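You operate a simulated robot arm through the tools that you are given. There is no shell and no other tool.

Carry out the task below with a simulated robot arm. There is one attempt and no reset: what you move stays moved.

## Task
Clamp the short bar in the jig and sand its specks off with the blue puck.
Fine: stop at SHORT first; turn the disc to TIGHT; put the puck back; leave the long bar. Set down upright: short bar. What is to be rubbed or washed off counts as gone when no trace of it is left.

The check looks at the end state, three seconds after you hand in, the way a careful person would. Anything else that was tipped, shoved, dropped, spilled or broken makes it a failure.

## Robot
A 6-joint arm with a two-finger parallel gripper, fixed in place. Base frame: the origin is at the foot of the arm, x ahead of it, y to its left, z up; the work surface is at about z = 0. Readings come in m, degrees, newtons and seconds.
With the tool pointing down near the work surface it reaches from about 0.16 to 0.42 m from the base axis. Its first joint turns from -66.0 to 66.0 degrees. Payload 1.57 kg.
Tool frame: the origin (TCP) lies between the finger pads and is the grasp point; the fingertips stand 0.03 m ahead of it; z points along the fingers, y is the line along which they close. The gripper opens to 0.08 m. The fingers are 0.017 m wide and 0.012 m thick; the gripper's body (0.04 by 0.082 m) begins 0.08 m behind the TCP.
Orientation is told as [roll, pitch, yaw] about the base's x, y, z axes, in that order, counted from this pose: with the fingers straight down and closing along the base's y, the tool's x points along the base's -x, its y along +y and its z along -z.

## Interface
- The arm moves only by the tool jog_arm. Its arguments are lists of equal length, an entry for each row: "slide": the shift along the tool's x, y, z in m, a list of three; "rotation": the turn, a rotation vector about the tool's x, y, z in degrees, a list of three. In form: {"slide": [[dx, dy, dz], ...], "rotation": [[ax, ay, az], ...]}. A call has 1 to 20 rows; each row shifts and turns the commanded pose from where the row before left it, along the tool's axes as they then stand. "hand" is the finger opening in m, from 0 to 0.08, set as the call begins (left out, the last holds). A row lasts 0.2 s, in which the tool goes at most 0.05 m and 8.6 degrees; a call with a longer step from one row to the next is refused whole, and so is a gripper value outside its range. Where a pose cannot be reached the arm comes as near as it can. A force on the tool above 70 N (or 10 N above the force at the start of the call, whichever is more), or a blocked arm, ends the call early, and 0.2 s more pass. Each finger travels about 0.153 m/s and halts on what it meets, pressing with about 41 N; the grip force reading is that of the motor and also rises with nothing between the fingers. The clock runs only during rows and for 0.2 s after the last one: add rows that do not move to give the fingers time. The reply holds the time, the measured pose of the TCP, the force on the tool along the base axes, the opening and the grip force, in the units named above and with some noise, with the torque about the TCP (base axes, N m) and any sound that the robot's microphone picked up.
- Cameras (640 x 400 px; columns grow to the right, rows downward): "scene" is fixed at [0.0432, -0.3172, 0.4427]; the picture's right is [0.89, -0.45, 0.00], its down [-0.18, -0.36, -0.91] and it looks along [0.41, 0.82, -0.41] (base axes); focal length 306 px, centre (320, 200). "wrist" rides on the gripper at [0.072, -0.007, -0.122] in the tool frame; the picture's right is [0.09, 1.00, 0.00], its down [-0.84, 0.08, -0.54] and it looks along [-0.54, 0.05, 0.84] (tool axes); focal length 238 px, centre (320, 200). There is no depth. A picture from a camera that has moved, and an enlarged one, comes with that camera's place and axes in the base frame and with its lens.
- camera(camera): a new picture of that camera. The clock stands still meanwhile.
- enlarge(camera, box): a new picture of the part [left, top, right, bottom] of that camera's present view, enlarged. The clock stands still meanwhile.
- sign_off(): hands the job in; it is judged then, once.

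Places have to be worked out from the pictures, the camera data and where the tool is seen. Open the gripper and draw the arm clear of the work before you hand the job in, unless the task says otherwise.

The tools are called after "Call:" as name(argument=value, ...) on one line, values as JSON. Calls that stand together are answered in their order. jog_arm: Moves the arm, as the interface text tells. Its arguments: {"type":"object","properties":{"slide":{"type":"array","items":{"type":"array","items":{"type":"number"}}},"rotation":{"type":"array","items":{"type":"array","items":{"type":"number"}}},"hand":{"type":"number"}},"required":["slide","rotation"]} The other tools are called the same way: camera (camera) takes a picture; enlarge (camera, box) takes an enlarged picture of a part of a camera's view; sign_off () hands the job in.

At the start:

```text
clock: 0.0
tool_pos: [0.1999, 0.1104, 0.2636]
tool_rot: [0.1, -0.1, -0.1]
contact_force: [0.2, -0.5, 0.5]
ft_torque: [-0.01, 0.0, 0.02]
gripper_width: 0.08
grasp_force: 0.0
```

scene: 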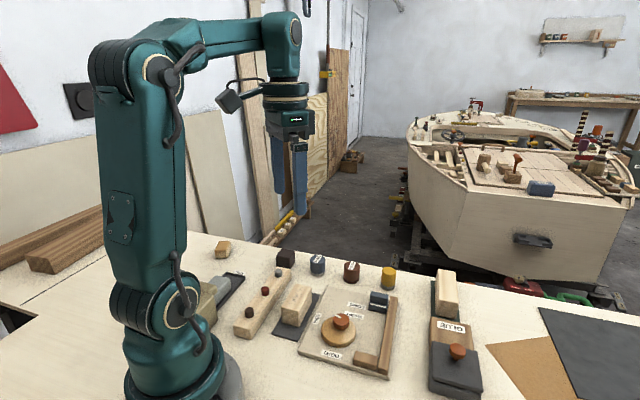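
wrist: 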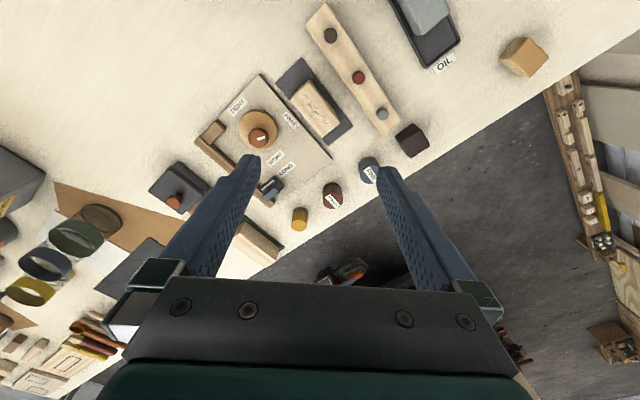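

I'll begin by looking closely at the work area in both cameras before moving anything.

Call:
enlarge(camera="scene", box=[190, 230, 350, 390])

Call:
enlarge(camera="scene", box=[280, 250, 500, 400])

Call:
enlarge(camera="wrist", box=[180, 50, 360, 230])

Call:
enlarge(camera="wrist", box=[300, 0, 560, 200])

```text
2.50 times, centred on (270, 310) of scene
camera zoom: at [0.0432, -0.3172, 0.4427], right [0.89, -0.45, 0.0], down [-0.18, -0.36, -0.91], along [0.41, 0.82, -0.41], focal length 766 px, centre (445, -75)
```

zoom: 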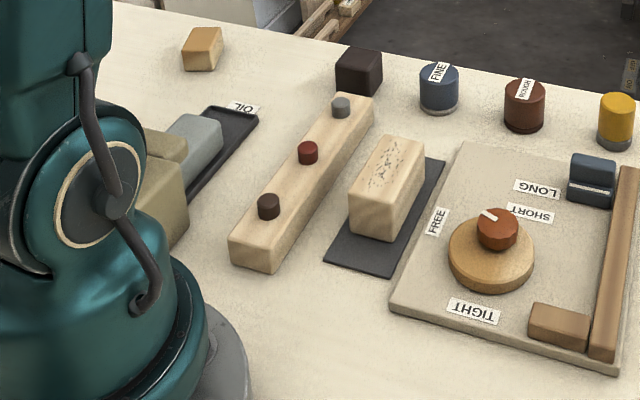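

```text
2.67 times, centred on (390, 325) of scene
camera zoom: at [0.0432, -0.3172, 0.4427], right [0.89, -0.45, 0.0], down [-0.18, -0.36, -0.91], along [0.41, 0.82, -0.41], focal length 817 px, centre (133, -133)
```

zoom: 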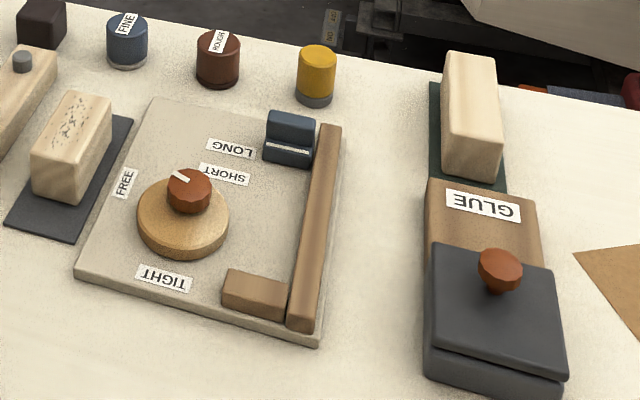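

```text
2.22 times, centred on (270, 140) of wrist
camera zoom: at [0.1291, 0.1048, 0.3865], right [-0.09, 1.0, 0.0], down [0.84, 0.08, 0.54], along [0.54, 0.05, -0.84], focal length 530 px, centre (431, 333)
```

zoom: 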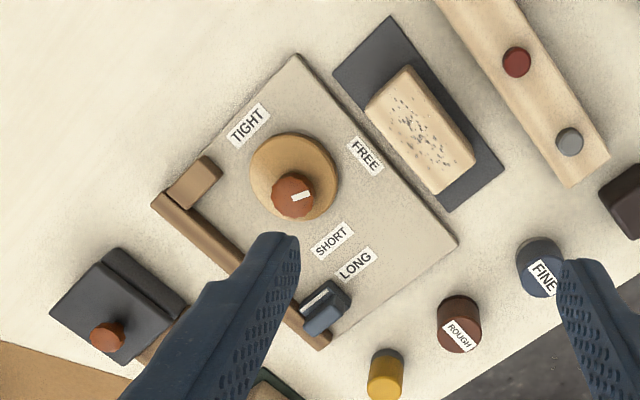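

```text
2.00 times, centred on (430, 100) of wrist
camera zoom: at [0.1291, 0.1048, 0.3865], right [-0.09, 1.0, 0.0], down [0.84, 0.08, 0.54], along [0.54, 0.05, -0.84], focal length 477 px, centre (100, 400)
```

zoom: 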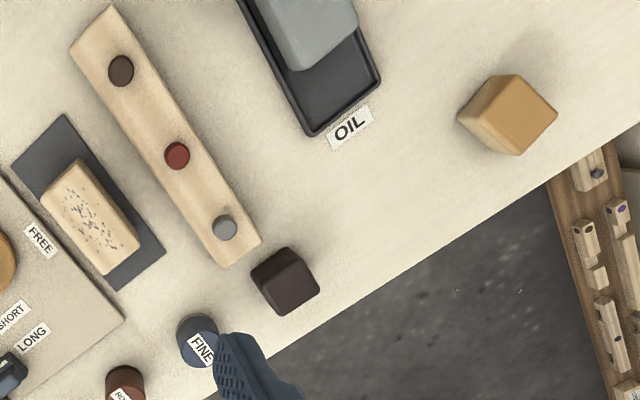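

The jig board lies at about 45° in the base frame: cam disc near (0.245, 0.02), fence on its far-right side, blue stop at LONG near (0.34, 0.04). The speckled bar is near (0.20, 0.10) and the blue FINE puck near (0.296, 0.20). I'll slide sideways at a safe height for a better wrist view.

Call:
jog_arm(slide=[[0, -0.04, 0], [0, -0.04, 0], [0.02, 0, 0], [0, 0, 0]], rotation=[[0, 0, 0], [0, 0, 0], [0, 0, 0], [0, 0, 0]], hand=0.08)

Call:
camera(camera="wrist")

Call:
enlarge(camera="wrist", box=[220, 60, 420, 220])

```text
clock: 1.0
tool_pos: [0.1809, 0.0304, 0.2637]
tool_rot: [0.0, 0.0, 0.1]
contact_force: [0.8, 0.8, 0.1]
ft_torque: [-0.02, 0.0, 0.01]
gripper_width: 0.08
grasp_force: 0.1
```

```text
taken
camera wrist: at [0.1094, 0.0234, 0.3861], right [-0.09, 1.0, 0.0], down [0.84, 0.08, 0.54], along [0.54, 0.05, -0.84], focal length 238 px, centre (320, 200)
```

wrist: 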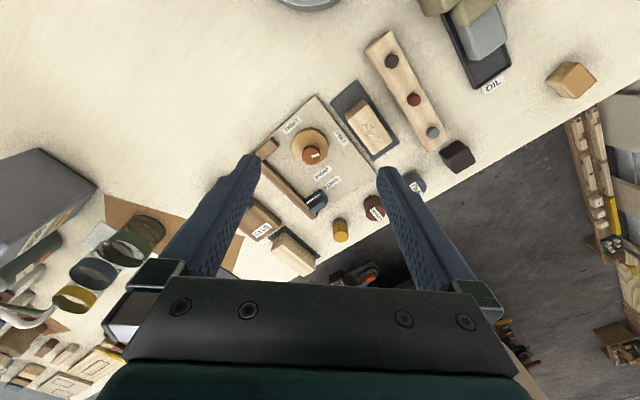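

```text
2.50 times, centred on (320, 140) of wrist
camera zoom: at [0.1094, 0.0234, 0.3861], right [-0.09, 1.0, 0.0], down [0.84, 0.08, 0.54], along [0.54, 0.05, -0.84], focal length 596 px, centre (320, 350)
```

zoom: 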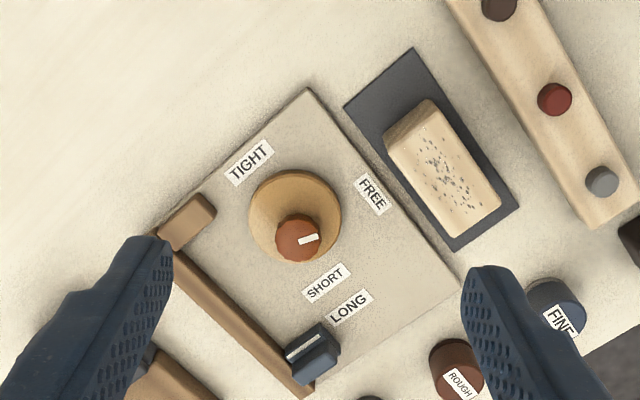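

I'll take tighter enlargements of the jig, the bar and the puck to fix heights and sizes.

Call:
enlarge(camera="scene", box=[300, 275, 400, 380])

Call:
enlarge(camera="wrist", box=[255, 90, 355, 215])

Call:
enlarge(camera="wrist", box=[320, 70, 440, 220])

Call:
enlarge(camera="scene", box=[265, 245, 405, 335])

```text
3.81 times, centred on (350, 328) of scene
camera zoom: at [0.0432, -0.3172, 0.4427], right [0.89, -0.45, 0.0], down [-0.18, -0.36, -0.91], along [0.41, 0.82, -0.41], focal length 1167 px, centre (206, -286)
```

zoom: 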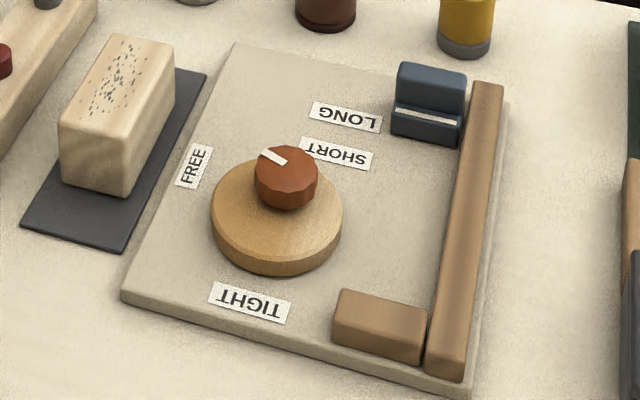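

```text
3.20 times, centred on (305, 152) of wrist
camera zoom: at [0.1094, 0.0234, 0.3861], right [-0.09, 1.0, 0.0], down [0.84, 0.08, 0.54], along [0.54, 0.05, -0.84], focal length 763 px, centre (368, 352)
```

zoom: 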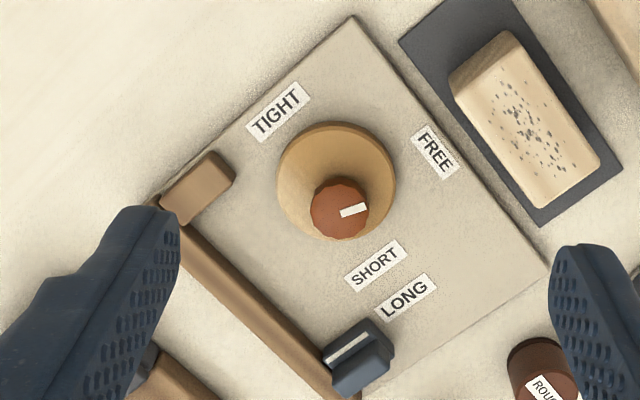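

```text
2.67 times, centred on (380, 145) of wrist
camera zoom: at [0.1094, 0.0234, 0.3861], right [-0.09, 1.0, 0.0], down [0.84, 0.08, 0.54], along [0.54, 0.05, -0.84], focal length 636 px, centre (160, 347)
```

zoom: 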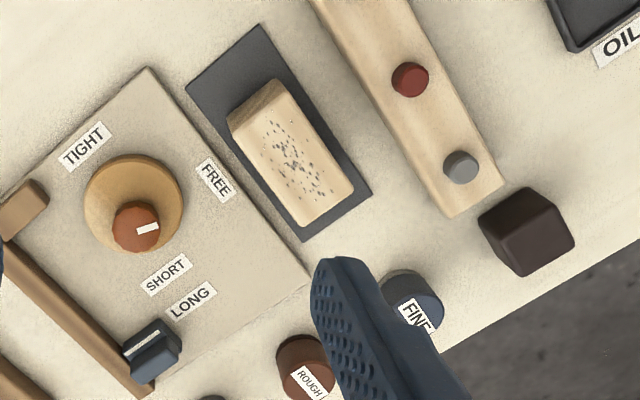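

```text
4.44 times, centred on (335, 290) of scene
camera zoom: at [0.0432, -0.3172, 0.4427], right [0.89, -0.45, 0.0], down [-0.18, -0.36, -0.91], along [0.41, 0.82, -0.41], focal length 1362 px, centre (253, -200)
```

zoom: 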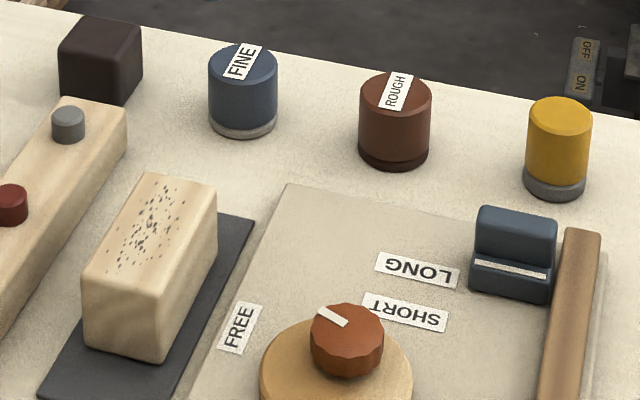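

The stop is an L-shaped blue block with a white line on its low step, which lines up with LONG. SHORT is about 26 mm toward the end block. The knob sits off the disc's centre, so the disc is a cam pivoting about the knob. I'll move above the stop and turn so the fingers close along the fence.

Call:
jog_arm(slide=[[-0.04, 0.0, 0.015], [-0.04, 0.0, 0.015], [-0.04, 0.003, 0.015], [-0.03, 0.003, 0.015], [0, 0, 0], [0, 0, 0], [0, 0, 0], [0, 0, 0], [0, 0, 0], [0, 0, 0], [0, 0, 0]], rotation=[[0, 0, 0], [0, 0, 0], [0, 0, 0], [0, 0, 0], [0, 0, 7.5], [0, 0, 7.5], [0, 0, 7.5], [0, 0, 7.5], [0, 0, 7.5], [0, 0, 7.5], [0, 0, 0]])

Call:
camera(camera="wrist")

Call:
camera(camera="scene")

```text
clock: 3.4
tool_pos: [0.3311, 0.037, 0.2027]
tool_rot: [0.1, -0.1, -45.1]
contact_force: [0.0, 0.1, -0.1]
ft_torque: [0.02, 0.0, -0.01]
gripper_width: 0.0799
grasp_force: 0.0
```

```text
taken
camera wrist: at [0.2762, 0.0838, 0.3263], right [0.64, 0.77, 0.0], down [0.65, -0.54, 0.54], along [0.42, -0.35, -0.84], focal length 238 px, centre (320, 200)
```

wrist: 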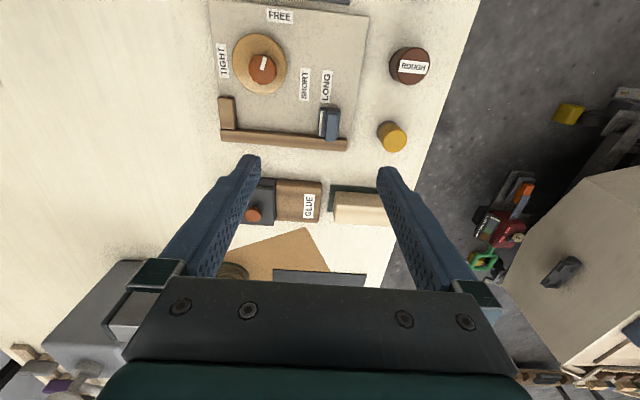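

```text
taken
```

scene: 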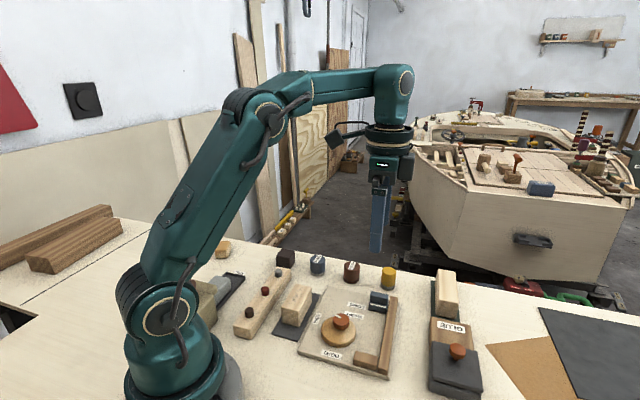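

Call:
enlarge(camera="wrist", box=[200, 0, 380, 160])

Call:
enlarge(camera="wrist", box=[295, 85, 375, 165])

```text
2.50 times, centred on (290, 80) of wrist
camera zoom: at [0.2762, 0.0838, 0.3263], right [0.64, 0.77, 0.0], down [0.65, -0.54, 0.54], along [0.42, -0.35, -0.84], focal length 596 px, centre (395, 500)
```

zoom: 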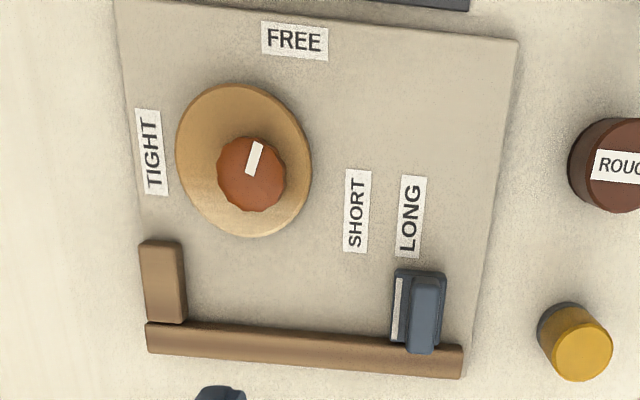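

```text
5.00 times, centred on (335, 125) of wrist
camera zoom: at [0.2762, 0.0838, 0.3263], right [0.64, 0.77, 0.0], down [0.65, -0.54, 0.54], along [0.42, -0.35, -0.84], focal length 1192 px, centre (245, 575)
```

zoom: 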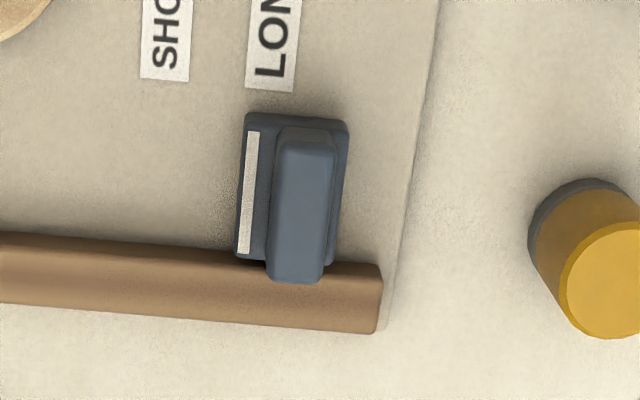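

This view puts the stop handle at about s = 0.276, n = −0.217 in jig axes (s along the fence, n across), roughly 12 mm thick with its top near z = 0.044. I'll go to about 5 cm above it with the fingers half open and check alignment.

Call:
jog_arm(slide=[[-0.009, 0.0157, 0.03], [0, 0, 0.03], [0, 0, 0.03], [0, 0, 0.005], [0, 0, 0]], rotation=[[0, 0, 0], [0, 0, 0], [0, 0, 0], [0, 0, 0], [0, 0, 0]], hand=0.042)

Call:
camera(camera="wrist")

Call:
enlarge(camera="scene", box=[330, 200, 450, 320])

```text
clock: 4.6
tool_pos: [0.3492, 0.0427, 0.1083]
tool_rot: [0.0, -0.1, -45.0]
contact_force: [0.1, 0.7, -0.1]
ft_torque: [-0.01, -0.03, -0.02]
gripper_width: 0.0419
grasp_force: 0.1
```

```text
taken
camera wrist: at [0.2951, 0.0891, 0.231], right [0.64, 0.77, 0.0], down [0.65, -0.54, 0.54], along [0.42, -0.35, -0.84], focal length 238 px, centre (320, 200)
```

wrist: 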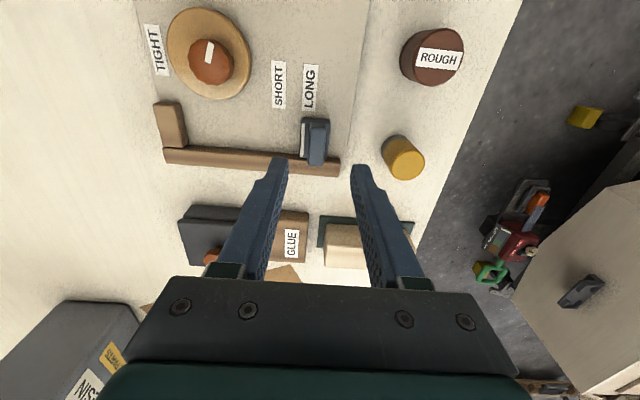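

```text
3.33 times, centred on (390, 260) of scene
camera zoom: at [0.0432, -0.3172, 0.4427], right [0.89, -0.45, 0.0], down [-0.18, -0.36, -0.91], along [0.41, 0.82, -0.41], focal length 1021 px, centre (87, 0)
```

zoom: 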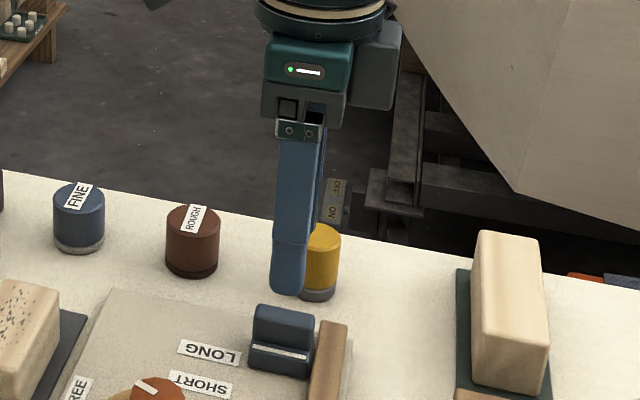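

The handle sits between the fingers in s. I'll descend so the tips reach about z = 0.03, above the step, and watch the force.

Call:
jog_arm(slide=[[0.002, -0.001, 0.02], [0, 0, 0.015], [0, 0, 0.013], [0, 0, 0]], rotation=[[0, 0, 0], [0, 0, 0], [0, 0, 0], [0, 0, 0]])

Call:
camera(camera="wrist")

Call:
enlarge(camera="scene", box=[330, 240, 430, 340])

```text
clock: 5.6
tool_pos: [0.3459, 0.0426, 0.061]
tool_rot: [0.0, 0.1, -44.9]
contact_force: [0.4, 0.6, 0.2]
ft_torque: [0.02, -0.07, -0.03]
gripper_width: 0.0419
grasp_force: 0.1
```

```text
taken
camera wrist: at [0.2915, 0.0891, 0.1845], right [0.64, 0.77, 0.0], down [0.65, -0.54, 0.54], along [0.42, -0.35, -0.84], focal length 238 px, centre (320, 200)
```

wrist: 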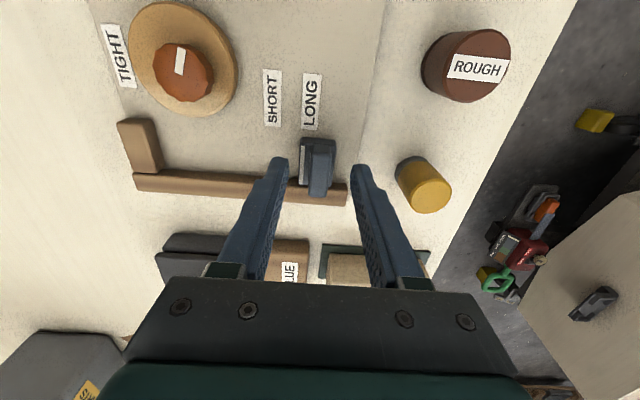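

```text
4.00 times, centred on (380, 290) of scene
camera zoom: at [0.0432, -0.3172, 0.4427], right [0.89, -0.45, 0.0], down [-0.18, -0.36, -0.91], along [0.41, 0.82, -0.41], focal length 1226 px, centre (80, -160)
```

zoom: 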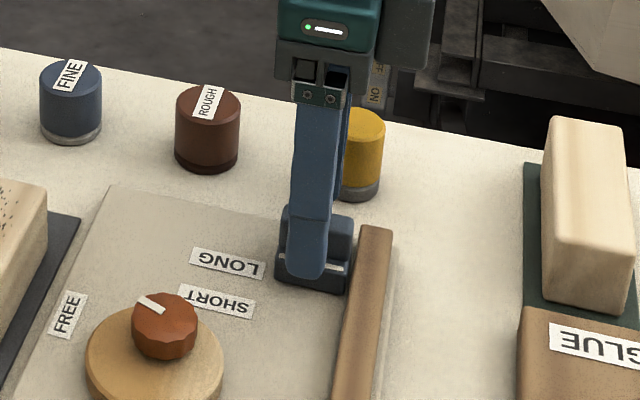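

The handle is centred between the fingers, with the front finger just above the step. I'll close on it.

Call:
jog_arm(slide=[[0, 0, 0], [0, 0, 0], [0, 0, 0]], rotation=[[0, 0, 0], [0, 0, 0], [0, 0, 0]], hand=0.0)

Call:
enlarge(camera="wrist", box=[220, 60, 420, 220])

```text
clock: 6.4
tool_pos: [0.3449, 0.0424, 0.0614]
tool_rot: [0.0, 0.0, -45.1]
contact_force: [-3.9, -2.9, -0.7]
ft_torque: [-0.33, -0.19, 0.02]
gripper_width: 0.0136
grasp_force: 30.5
```

```text
2.50 times, centred on (320, 140) of wrist
camera zoom: at [0.2914, 0.0889, 0.1845], right [0.64, 0.77, 0.0], down [0.65, -0.54, 0.54], along [0.42, -0.35, -0.84], focal length 596 px, centre (320, 350)
```

zoom: 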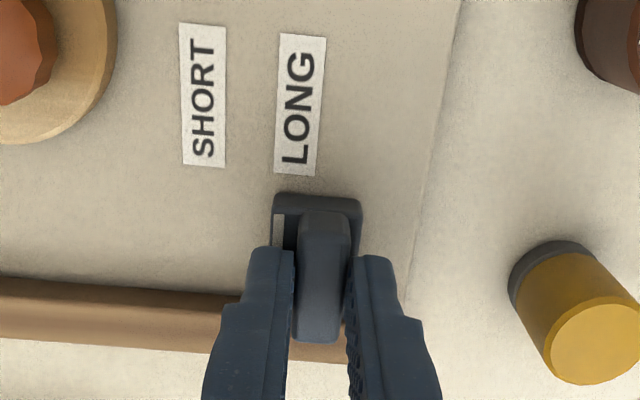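

The grip is firm (13.6 mm wide). Label spacing measures about 26 mm, so I'll slide the stop that far toward the end block, slowly.

Call:
jog_arm(slide=[[0, -0.005, 0], [0, -0.005, 0], [0, -0.005, 0], [0, -0.005, 0], [0, -0.0045, 0], [0, 0, 0]], rotation=[[0, 0, 0], [0, 0, 0], [0, 0, 0], [0, 0, 0], [0, 0, 0], [0, 0, 0]])

Call:
enlarge(camera="wrist", box=[220, 60, 420, 220])

Call:
enlarge(camera="scene", box=[300, 275, 400, 380])

```text
clock: 7.8
tool_pos: [0.3281, 0.0259, 0.061]
tool_rot: [0.1, -0.2, -45.0]
contact_force: [14.3, -13.3, -1.5]
ft_torque: [-0.72, -0.79, -0.11]
gripper_width: 0.0136
grasp_force: 30.1
```

```text
2.50 times, centred on (320, 140) of wrist
camera zoom: at [0.2732, 0.0716, 0.1842], right [0.64, 0.77, 0.0], down [0.64, -0.54, 0.55], along [0.42, -0.35, -0.84], focal length 596 px, centre (320, 350)
```

zoom: 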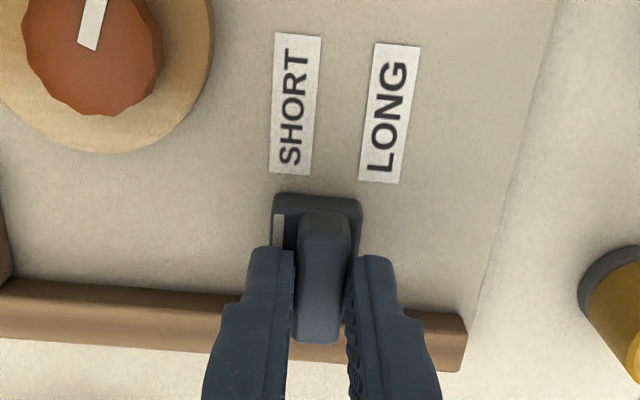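

```text
3.81 times, centred on (350, 328) of scene
camera zoom: at [0.0432, -0.3172, 0.4427], right [0.89, -0.45, 0.0], down [-0.18, -0.36, -0.91], along [0.41, 0.82, -0.41], focal length 1167 px, centre (206, -286)
```

zoom: 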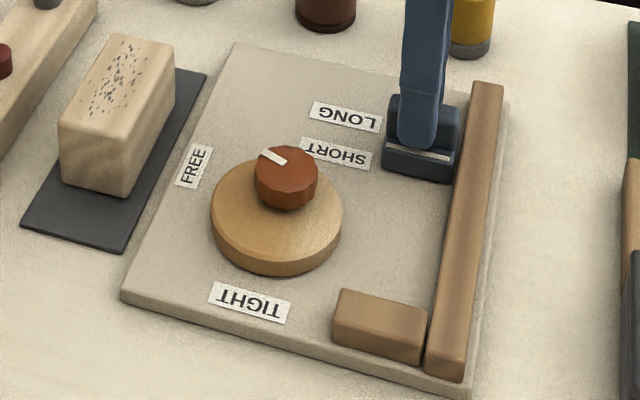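

The stop moved about 23.6 mm. Comparing the white line with the labels, it needs about 2 mm more. I'll also ease 1 mm toward the fence to relieve the side force.

Call:
jog_arm(slide=[[-0.001, -0.002, 0], [0, 0, 0], [0, 0, 0]], rotation=[[0, 0, 0], [0, 0, 0], [0, 0, 0]])

Call:
enlarge(camera="wrist", box=[220, 60, 420, 220])

Call:
enlarge(camera="scene", box=[300, 275, 400, 380])

```text
clock: 8.6
tool_pos: [0.3277, 0.0234, 0.0614]
tool_rot: [0.0, 0.0, -45.0]
contact_force: [-3.2, 3.6, 26.3]
ft_torque: [0.14, 0.07, 0.01]
gripper_width: 0.0142
grasp_force: 30.3
```

```text
2.50 times, centred on (320, 140) of wrist
camera zoom: at [0.2723, 0.0696, 0.1836], right [0.64, 0.77, 0.0], down [0.65, -0.54, 0.54], along [0.42, -0.34, -0.84], focal length 596 px, centre (320, 350)
```

zoom: 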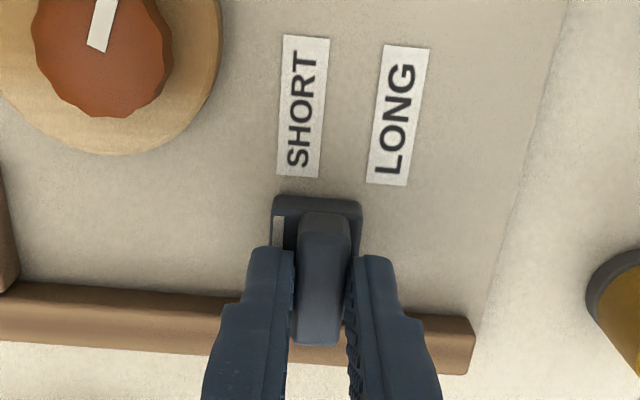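

```text
3.81 times, centred on (350, 328) of scene
camera zoom: at [0.0431, -0.3172, 0.4427], right [0.89, -0.45, 0.0], down [-0.18, -0.36, -0.91], along [0.41, 0.82, -0.41], focal length 1167 px, centre (206, -286)
```

zoom: 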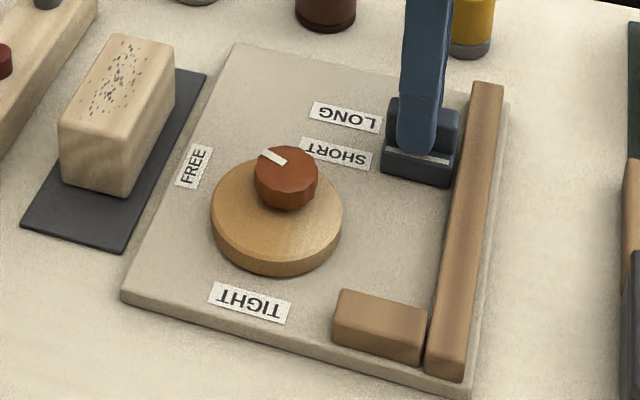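

Total travel is now 25.6 mm and the white line lines up with SHORT as it did with LONG. I'll open gently, let the stop settle, then rise to inspect.

Call:
jog_arm(slide=[[0, 0, 0], [0, 0, 0], [0, 0, -0.02], [0, 0, -0.03], [0, 0, -0.04], [0, 0, -0.03], [0, 0, 0]], rotation=[[0, 0, 0], [0, 0, 0], [0, 0, 0], [0, 0, 0], [0, 0, 0], [0, 0, 0], [0, 0, 0]], hand=0.036)

Call:
camera(camera="wrist")

Call:
enlarge(camera="wrist", box=[160, 0, 400, 160])

Call:
enlarge(camera="scene", box=[300, 275, 400, 380])

```text
clock: 10.2
tool_pos: [0.3252, 0.0234, 0.1797]
tool_rot: [0.0, 0.1, -45.0]
contact_force: [-0.4, -0.6, 0.5]
ft_torque: [-0.02, 0.0, 0.01]
gripper_width: 0.036
grasp_force: 0.1
```

```text
taken
camera wrist: at [0.2709, 0.0694, 0.3031], right [0.64, 0.77, 0.0], down [0.65, -0.54, 0.54], along [0.42, -0.35, -0.84], focal length 238 px, centre (320, 200)
```

wrist: 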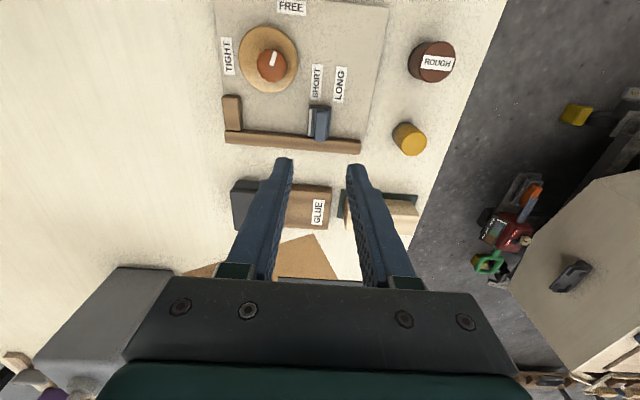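

```text
2.50 times, centred on (280, 80) of wrist
camera zoom: at [0.2709, 0.0694, 0.3031], right [0.64, 0.77, 0.0], down [0.65, -0.54, 0.54], along [0.42, -0.35, -0.84], focal length 596 px, centre (420, 500)
```

zoom: 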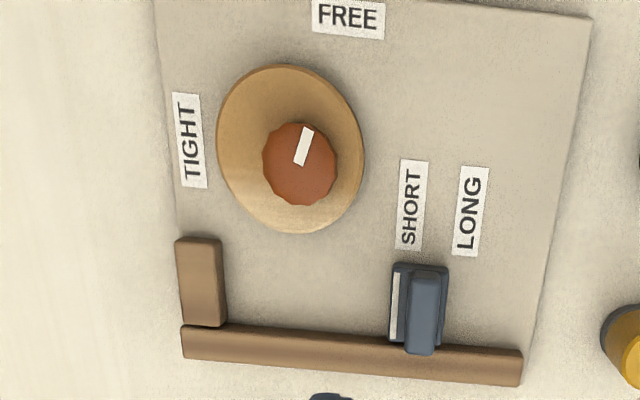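

```text
3.81 times, centred on (350, 328) of scene
camera zoom: at [0.0432, -0.3172, 0.4427], right [0.89, -0.45, 0.0], down [-0.18, -0.36, -0.91], along [0.41, 0.82, -0.41], focal length 1167 px, centre (206, -286)
```

zoom: 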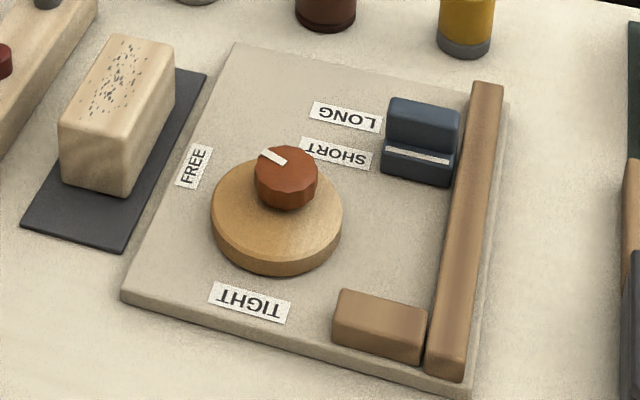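

The stop is at SHORT: the line-to-label offset matches the original LONG alignment, and the pocket is about 75 mm long for a bar of about 70 mm. Next I'll go above the speckled bar and turn so the fingers close across its width.

Call:
jog_arm(slide=[[0.036, -0.0065, -0.008], [0.036, -0.0065, -0.008], [0.036, -0.0065, -0.005], [0.034, -0.0065, 0], [0, 0, 0], [0, 0, 0], [0, 0, 0], [0, 0, 0], [0, 0, 0], [0, 0, 0], [0, 0, 0], [0, 0, 0], [0, 0, 0], [0, 0, 0], [0, 0, 0], [0, 0, 0], [0, 0, 0]], rotation=[[0, 0, 0], [0, 0, 0], [0, 0, 0], [0, 0, 0], [0, 0, -7.5], [0, 0, -7.5], [0, 0, -7.5], [0, 0, -7.5], [0, 0, -7.5], [0, 0, -7.5], [0, 0, -7.5], [0, 0, -7.5], [0, 0, -7.5], [0, 0, -7.5], [0, 0, -7.5], [0, 0, -7.5], [0, 0, 0]], hand=0.06)

Call:
camera(camera="wrist")

Call:
enlarge(camera="wrist", box=[240, 40, 400, 200])

Call:
camera(camera="scene")

```text
clock: 13.8
tool_pos: [0.2078, 0.1048, 0.2016]
tool_rot: [0.0, -0.1, 45.0]
contact_force: [-1.0, -0.6, -0.3]
ft_torque: [-0.04, 0.03, -0.03]
gripper_width: 0.0601
grasp_force: 0.1
```

```text
taken
camera wrist: at [0.1629, 0.0497, 0.3237], right [-0.77, 0.64, 0.0], down [0.54, 0.65, 0.54], along [0.35, 0.42, -0.84], focal length 238 px, centre (320, 200)
```

wrist: 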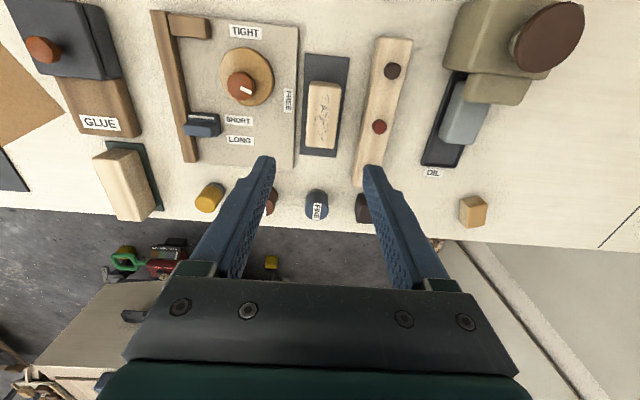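

```text
2.50 times, centred on (320, 120) of wrist
camera zoom: at [0.1629, 0.0497, 0.3237], right [-0.77, 0.64, 0.0], down [0.54, 0.65, 0.54], along [0.35, 0.42, -0.84], focal length 596 px, centre (320, 400)
```

zoom: 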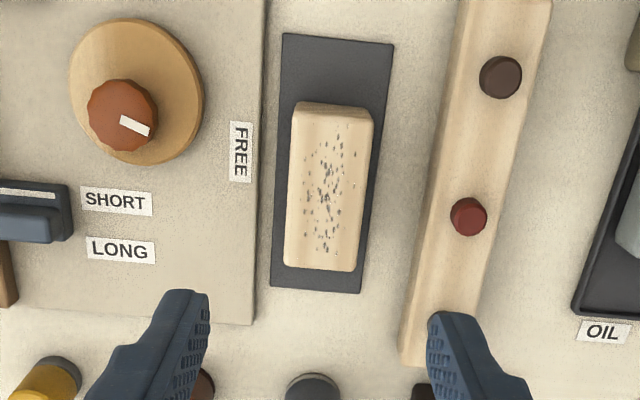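

```text
taken
```

scene: 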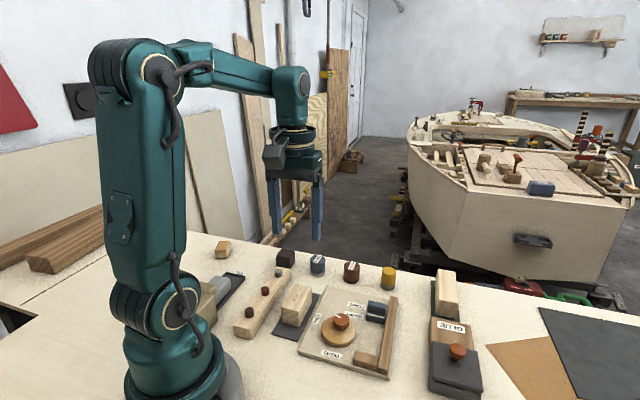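

From here the bar's centre is at about s = 0.220, n = −0.071, aligned with the tool, 70 × 35 mm with its top near z = 0.042. I'll centre over it and descend until the tips overlap the top ~17 mm.

Call:
jog_arm(slide=[[0.001, 0.0018, 0.035], [0, 0, 0.035], [0, 0, 0.035], [0, 0, 0.025], [0, 0, 0.0106], [0, 0, 0.006], [0, 0, 0]], rotation=[[0, 0, 0], [0, 0, 0], [0, 0, 0], [0, 0, 0], [0, 0, 0], [0, 0, 0], [0, 0, 0]], hand=0.054)

Call:
camera(camera="wrist")

Call:
enlarge(camera="scene", box=[230, 220, 350, 340])

```text
clock: 15.4
tool_pos: [0.2061, 0.1053, 0.056]
tool_rot: [0.1, 0.0, 44.9]
contact_force: [-0.5, -1.0, 0.2]
ft_torque: [-0.02, 0.02, -0.03]
gripper_width: 0.054
grasp_force: 0.1
```

```text
taken
camera wrist: at [0.1608, 0.0498, 0.1782], right [-0.77, 0.64, 0.0], down [0.54, 0.65, 0.54], along [0.35, 0.42, -0.84], focal length 238 px, centre (320, 200)
```

wrist: 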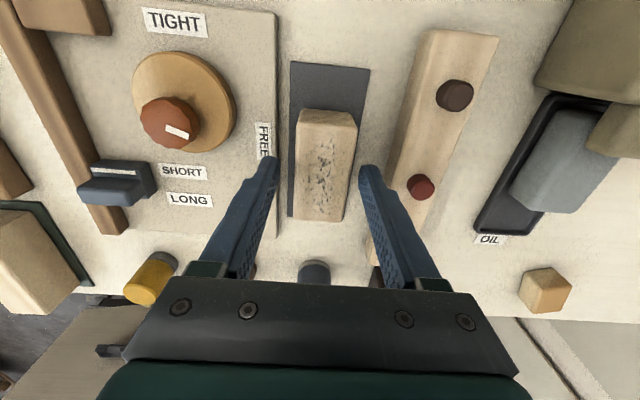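

```text
3.33 times, centred on (290, 280) of scene
camera zoom: at [0.0432, -0.3172, 0.4427], right [0.89, -0.45, 0.0], down [-0.18, -0.36, -0.91], along [0.41, 0.82, -0.41], focal length 1021 px, centre (420, -67)
```

zoom: 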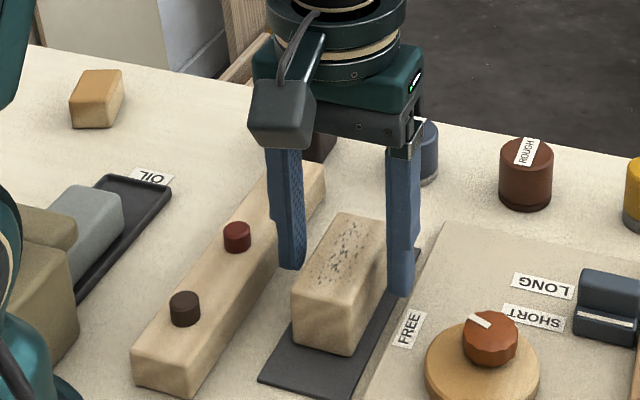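

The fingers straddle the bar's midpoint. I'll close on it.

Call:
jog_arm(slide=[[0, 0, 0], [0, 0, 0], [0, 0, 0]], rotation=[[0, 0, 0], [0, 0, 0], [0, 0, 0]], hand=0.0)

```text
clock: 16.2
tool_pos: [0.2058, 0.1054, 0.0562]
tool_rot: [0.0, -0.1, 45.0]
contact_force: [-0.9, 0.8, 0.2]
ft_torque: [0.01, 0.03, 0.01]
gripper_width: 0.0345
grasp_force: 41.6
```

Bar gripped (34.5 mm wide). I'll lift it straight up 7 cm and carry it over the pocket.

Call:
jog_arm(slide=[[0, 0, -0.015], [0, 0, -0.03], [0, 0, -0.03], [0.006, -0.036, 0], [0.006, -0.037, 0], [0.006, -0.037, 0], [0.0051, -0.0355, 0], [0, 0, 0], [0, 0, 0]], rotation=[[0, 0, 0], [0, 0, 0], [0, 0, 0], [0, 0, 0], [0, 0, 0], [0, 0, 0], [0, 0, 0], [0, 0, 0], [0, 0, 0]])

Call:
camera(camera="wrist")

Call:
enlarge(camera="wrist", box=[220, 60, 420, 260])

Call:
enlarge(camera="scene", box=[280, 240, 420, 380])

```text
clock: 18.2
tool_pos: [0.2975, -0.0122, 0.1314]
tool_rot: [0.0, 0.0, 45.0]
contact_force: [-0.3, 0.4, -0.8]
ft_torque: [0.03, 0.01, -0.01]
gripper_width: 0.035
grasp_force: 40.5
```

```text
taken
camera wrist: at [0.2517, -0.0684, 0.2542], right [-0.77, 0.64, 0.0], down [0.54, 0.65, 0.54], along [0.35, 0.42, -0.84], focal length 238 px, centre (320, 200)
```

wrist: 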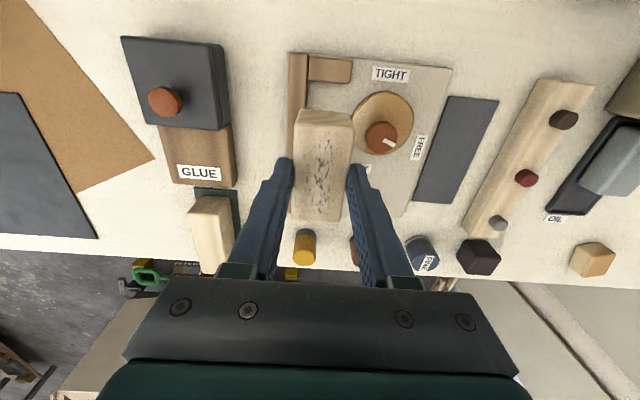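

```text
2.00 times, centred on (320, 160) of wrist
camera zoom: at [0.2517, -0.0684, 0.2542], right [-0.77, 0.64, 0.0], down [0.54, 0.65, 0.54], along [0.35, 0.42, -0.84], focal length 477 px, centre (320, 280)
```

zoom: 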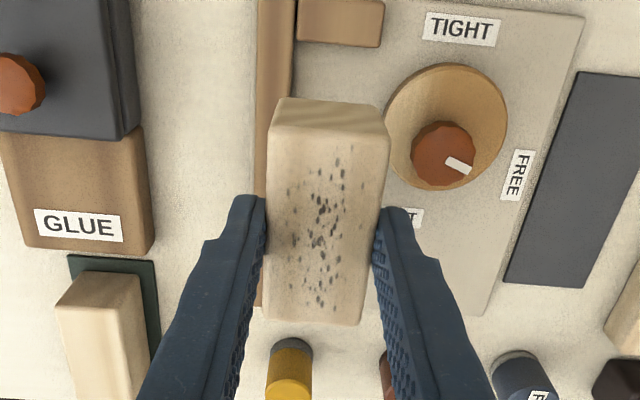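

```text
2.86 times, centred on (350, 310) of scene
camera zoom: at [0.0432, -0.3172, 0.4427], right [0.89, -0.45, 0.0], down [-0.18, -0.36, -0.91], along [0.41, 0.82, -0.41], focal length 876 px, centre (234, -114)
```

zoom: 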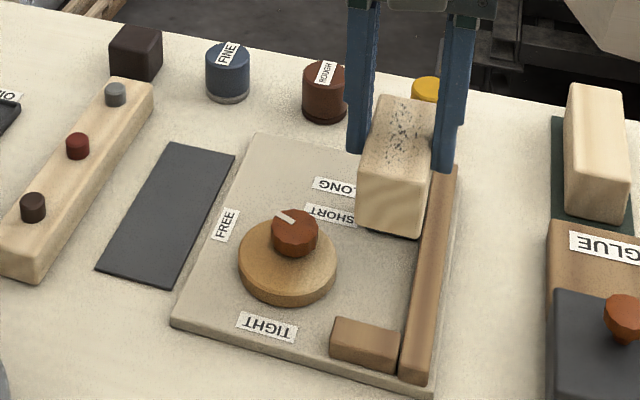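

The bar hangs level. The reading puts the TCP at s ≈ 0.2017, n ≈ −0.219, so I'll do a null step to confirm the settled pose before correcting.

Call:
jog_arm(slide=[[0, 0, 0], [0, 0, 0]], rotation=[[0, 0, 0], [0, 0, 0]])

```text
clock: 18.8
tool_pos: [0.2962, -0.0125, 0.1314]
tool_rot: [0.0, 0.0, 45.0]
contact_force: [0.9, -0.4, -0.6]
ft_torque: [0.02, -0.02, -0.01]
gripper_width: 0.0349
grasp_force: 40.8
```

I'll correct by about −5 mm along the fence and +3 mm away from it, lower to just above the stop's height, and check again.

Call:
jog_arm(slide=[[0.005, 0.003, 0], [0, 0, 0.024], [0, 0, 0], [0, 0, 0]], rotation=[[0, 0, 0], [0, 0, 0], [0, 0, 0], [0, 0, 0]])

Call:
camera(camera="wrist")

Call:
enlarge(camera="wrist", box=[240, 20, 420, 240])

Call:
enlarge(camera="scene", box=[300, 260, 420, 380])

```text
clock: 19.8
tool_pos: [0.2882, -0.0164, 0.1063]
tool_rot: [0.0, 0.0, 45.0]
contact_force: [0.0, 0.4, -0.4]
ft_torque: [-0.01, 0.0, -0.03]
gripper_width: 0.0349
grasp_force: 41.4
```

```text
taken
camera wrist: at [0.2433, -0.0713, 0.2297], right [-0.77, 0.64, 0.0], down [0.54, 0.65, 0.54], along [0.35, 0.42, -0.84], focal length 238 px, centre (320, 200)
```

wrist: 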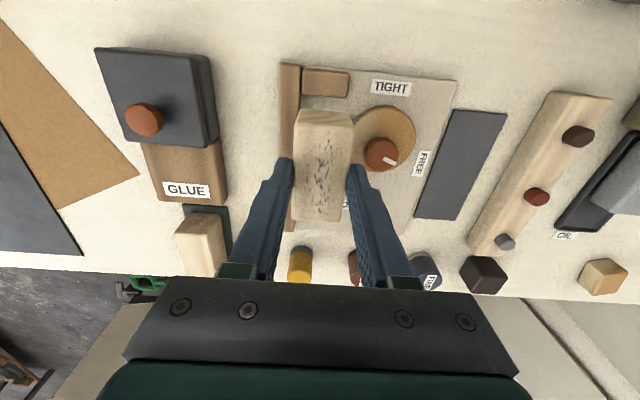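

```text
1.82 times, centred on (330, 130) of wrist
camera zoom: at [0.2433, -0.0713, 0.2297], right [-0.77, 0.64, 0.0], down [0.54, 0.65, 0.54], along [0.35, 0.42, -0.84], focal length 433 px, centre (302, 327)
```

zoom: 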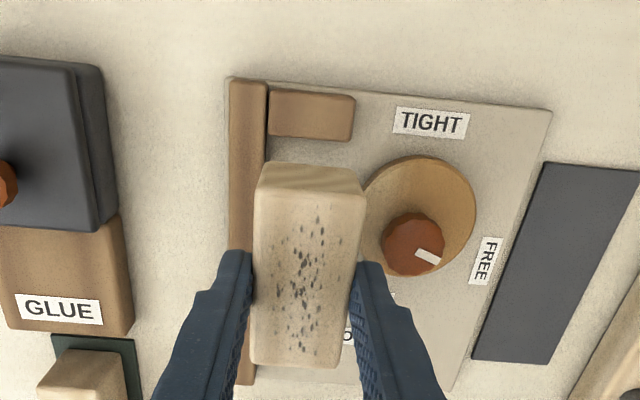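

```text
3.33 times, centred on (360, 320) of scene
camera zoom: at [0.0432, -0.3172, 0.4427], right [0.89, -0.45, 0.0], down [-0.18, -0.36, -0.91], along [0.41, 0.82, -0.41], focal length 1021 px, centre (187, -200)
```

zoom: 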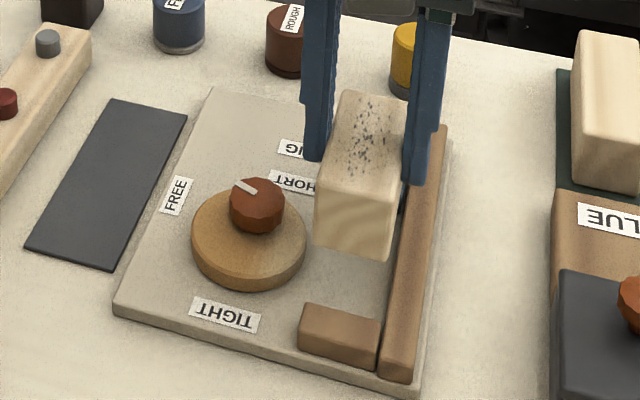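

The TCP is now at s ≈ 0.193, n ≈ −0.2155, so the bar needs about 3 mm back toward the stop to sit mid-pocket. I'll shift it, lower until the bottom is near fence height, and check clearance.

Call:
jog_arm(slide=[[-0.003, 0, 0], [0, 0, 0.01], [0, 0, 0.012], [0, 0, 0], [0, 0, 0]], rotation=[[0, 0, 0], [0, 0, 0], [0, 0, 0], [0, 0, 0], [0, 0, 0]])

Call:
enlarge(camera="wrist", box=[240, 20, 420, 240])

Call:
enlarge(camera="scene", box=[310, 270, 410, 380])

```text
clock: 21.0
tool_pos: [0.2895, -0.0131, 0.0838]
tool_rot: [0.0, 0.0, 45.0]
contact_force: [0.4, -1.1, -0.1]
ft_torque: [-0.01, 0.0, 0.01]
gripper_width: 0.0351
grasp_force: 41.1
```

```text
1.82 times, centred on (330, 130) of wrist
camera zoom: at [0.2444, -0.0679, 0.2068], right [-0.77, 0.64, 0.0], down [0.54, 0.65, 0.54], along [0.35, 0.42, -0.84], focal length 433 px, centre (302, 327)
```

zoom: 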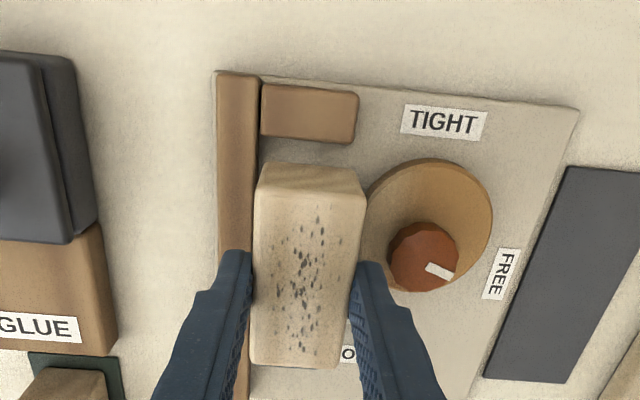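

```text
3.64 times, centred on (360, 325) of scene
camera zoom: at [0.0432, -0.3172, 0.4427], right [0.89, -0.45, 0.0], down [-0.18, -0.36, -0.91], along [0.41, 0.82, -0.41], focal length 1114 px, centre (174, -254)
```

zoom: 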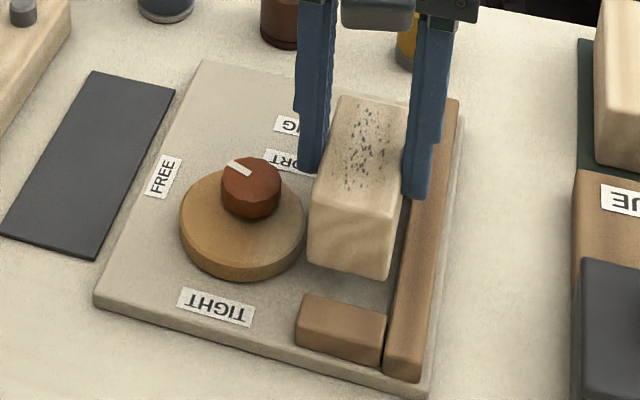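

Clearances look fine on both sides: s ≈ 0.196, n ≈ −0.214. I'll lower further in small steps and watch the contact force.

Call:
jog_arm(slide=[[0, 0, 0.005], [0, 0, 0.005], [0, 0, 0.004], [0, 0, 0]], rotation=[[0, 0, 0], [0, 0, 0], [0, 0, 0], [0, 0, 0]])

```text
clock: 22.0
tool_pos: [0.2906, -0.0111, 0.0703]
tool_rot: [0.1, 0.1, 45.0]
contact_force: [-1.3, -0.7, -0.2]
ft_torque: [0.0, 0.0, -0.04]
gripper_width: 0.0351
grasp_force: 41.3
```

No contact yet at z = 0.070, with the bar bottom about 17 mm up. Continuing down gently.

Call:
jog_arm(slide=[[0, 0, 0.003], [0, 0, 0.003], [0, 0, 0.002], [0, 0, 0]], rotation=[[0, 0, 0], [0, 0, 0], [0, 0, 0], [0, 0, 0]])

Call:
enlarge(camera="scene", box=[310, 270, 410, 380])

```text
clock: 23.0
tool_pos: [0.2902, -0.0112, 0.0625]
tool_rot: [-0.1, 0.0, 45.1]
contact_force: [-5.3, 4.0, 17.4]
ft_torque: [0.15, 0.26, -0.01]
gripper_width: 0.0347
grasp_force: 41.1
```

```text
3.64 times, centred on (360, 325) of scene
camera zoom: at [0.0432, -0.3172, 0.4427], right [0.89, -0.45, 0.0], down [-0.18, -0.36, -0.91], along [0.41, 0.82, -0.41], focal length 1114 px, centre (174, -254)
```

zoom: 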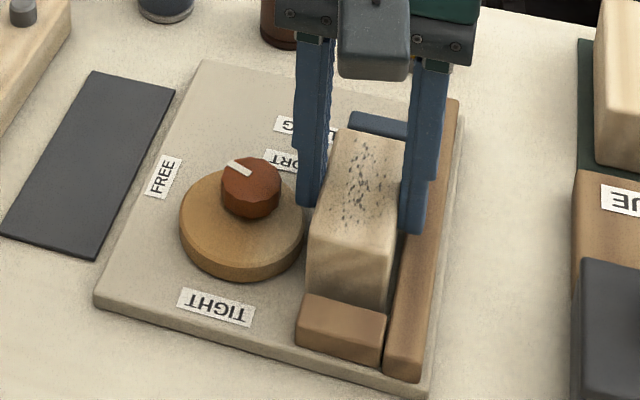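

Contact came at 17 N with the bar bottom at board height, so it is seated. I'll back off the push slightly, open only to 40 mm (the knob is close to the inner finger), and rise straight up.

Call:
jog_arm(slide=[[0, 0, -0.0005], [0, 0, 0], [0, 0, 0]], rotation=[[0, 0, 0], [0, 0, 0], [0, 0, 0]], hand=0.04)

Call:
enlarge(camera="scene", box=[310, 270, 410, 380])

Call:
enlarge(camera="wrist", box=[240, 20, 420, 240])

```text
clock: 23.8
tool_pos: [0.2895, -0.0121, 0.0622]
tool_rot: [-0.1, 0.1, 45.0]
contact_force: [-0.1, -0.4, -0.5]
ft_torque: [0.03, -0.04, -0.02]
gripper_width: 0.0403
grasp_force: 0.0
```

```text
3.64 times, centred on (360, 325) of scene
camera zoom: at [0.0432, -0.3172, 0.4427], right [0.89, -0.45, 0.0], down [-0.18, -0.36, -0.91], along [0.41, 0.82, -0.41], focal length 1114 px, centre (174, -254)
```

zoom: 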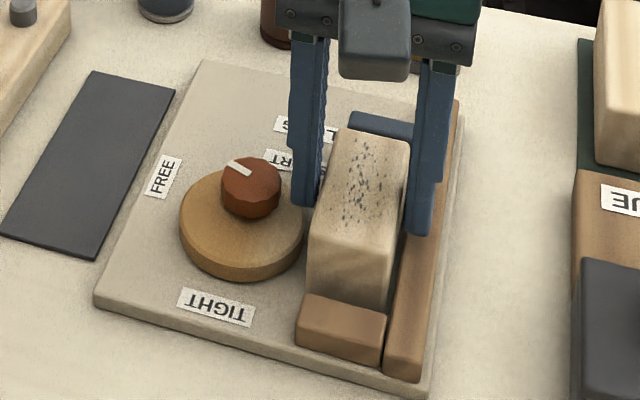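

```text
1.82 times, centred on (330, 130) of wrist
camera zoom: at [0.2451, -0.0676, 0.185], right [-0.77, 0.64, 0.0], down [0.54, 0.65, 0.54], along [0.35, 0.42, -0.84], focal length 433 px, centre (302, 327)
```

zoom: 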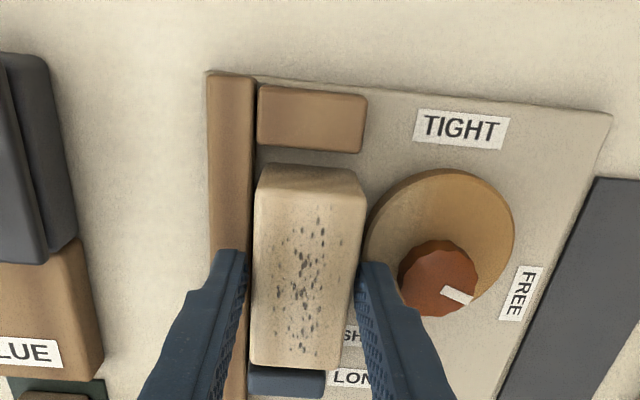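

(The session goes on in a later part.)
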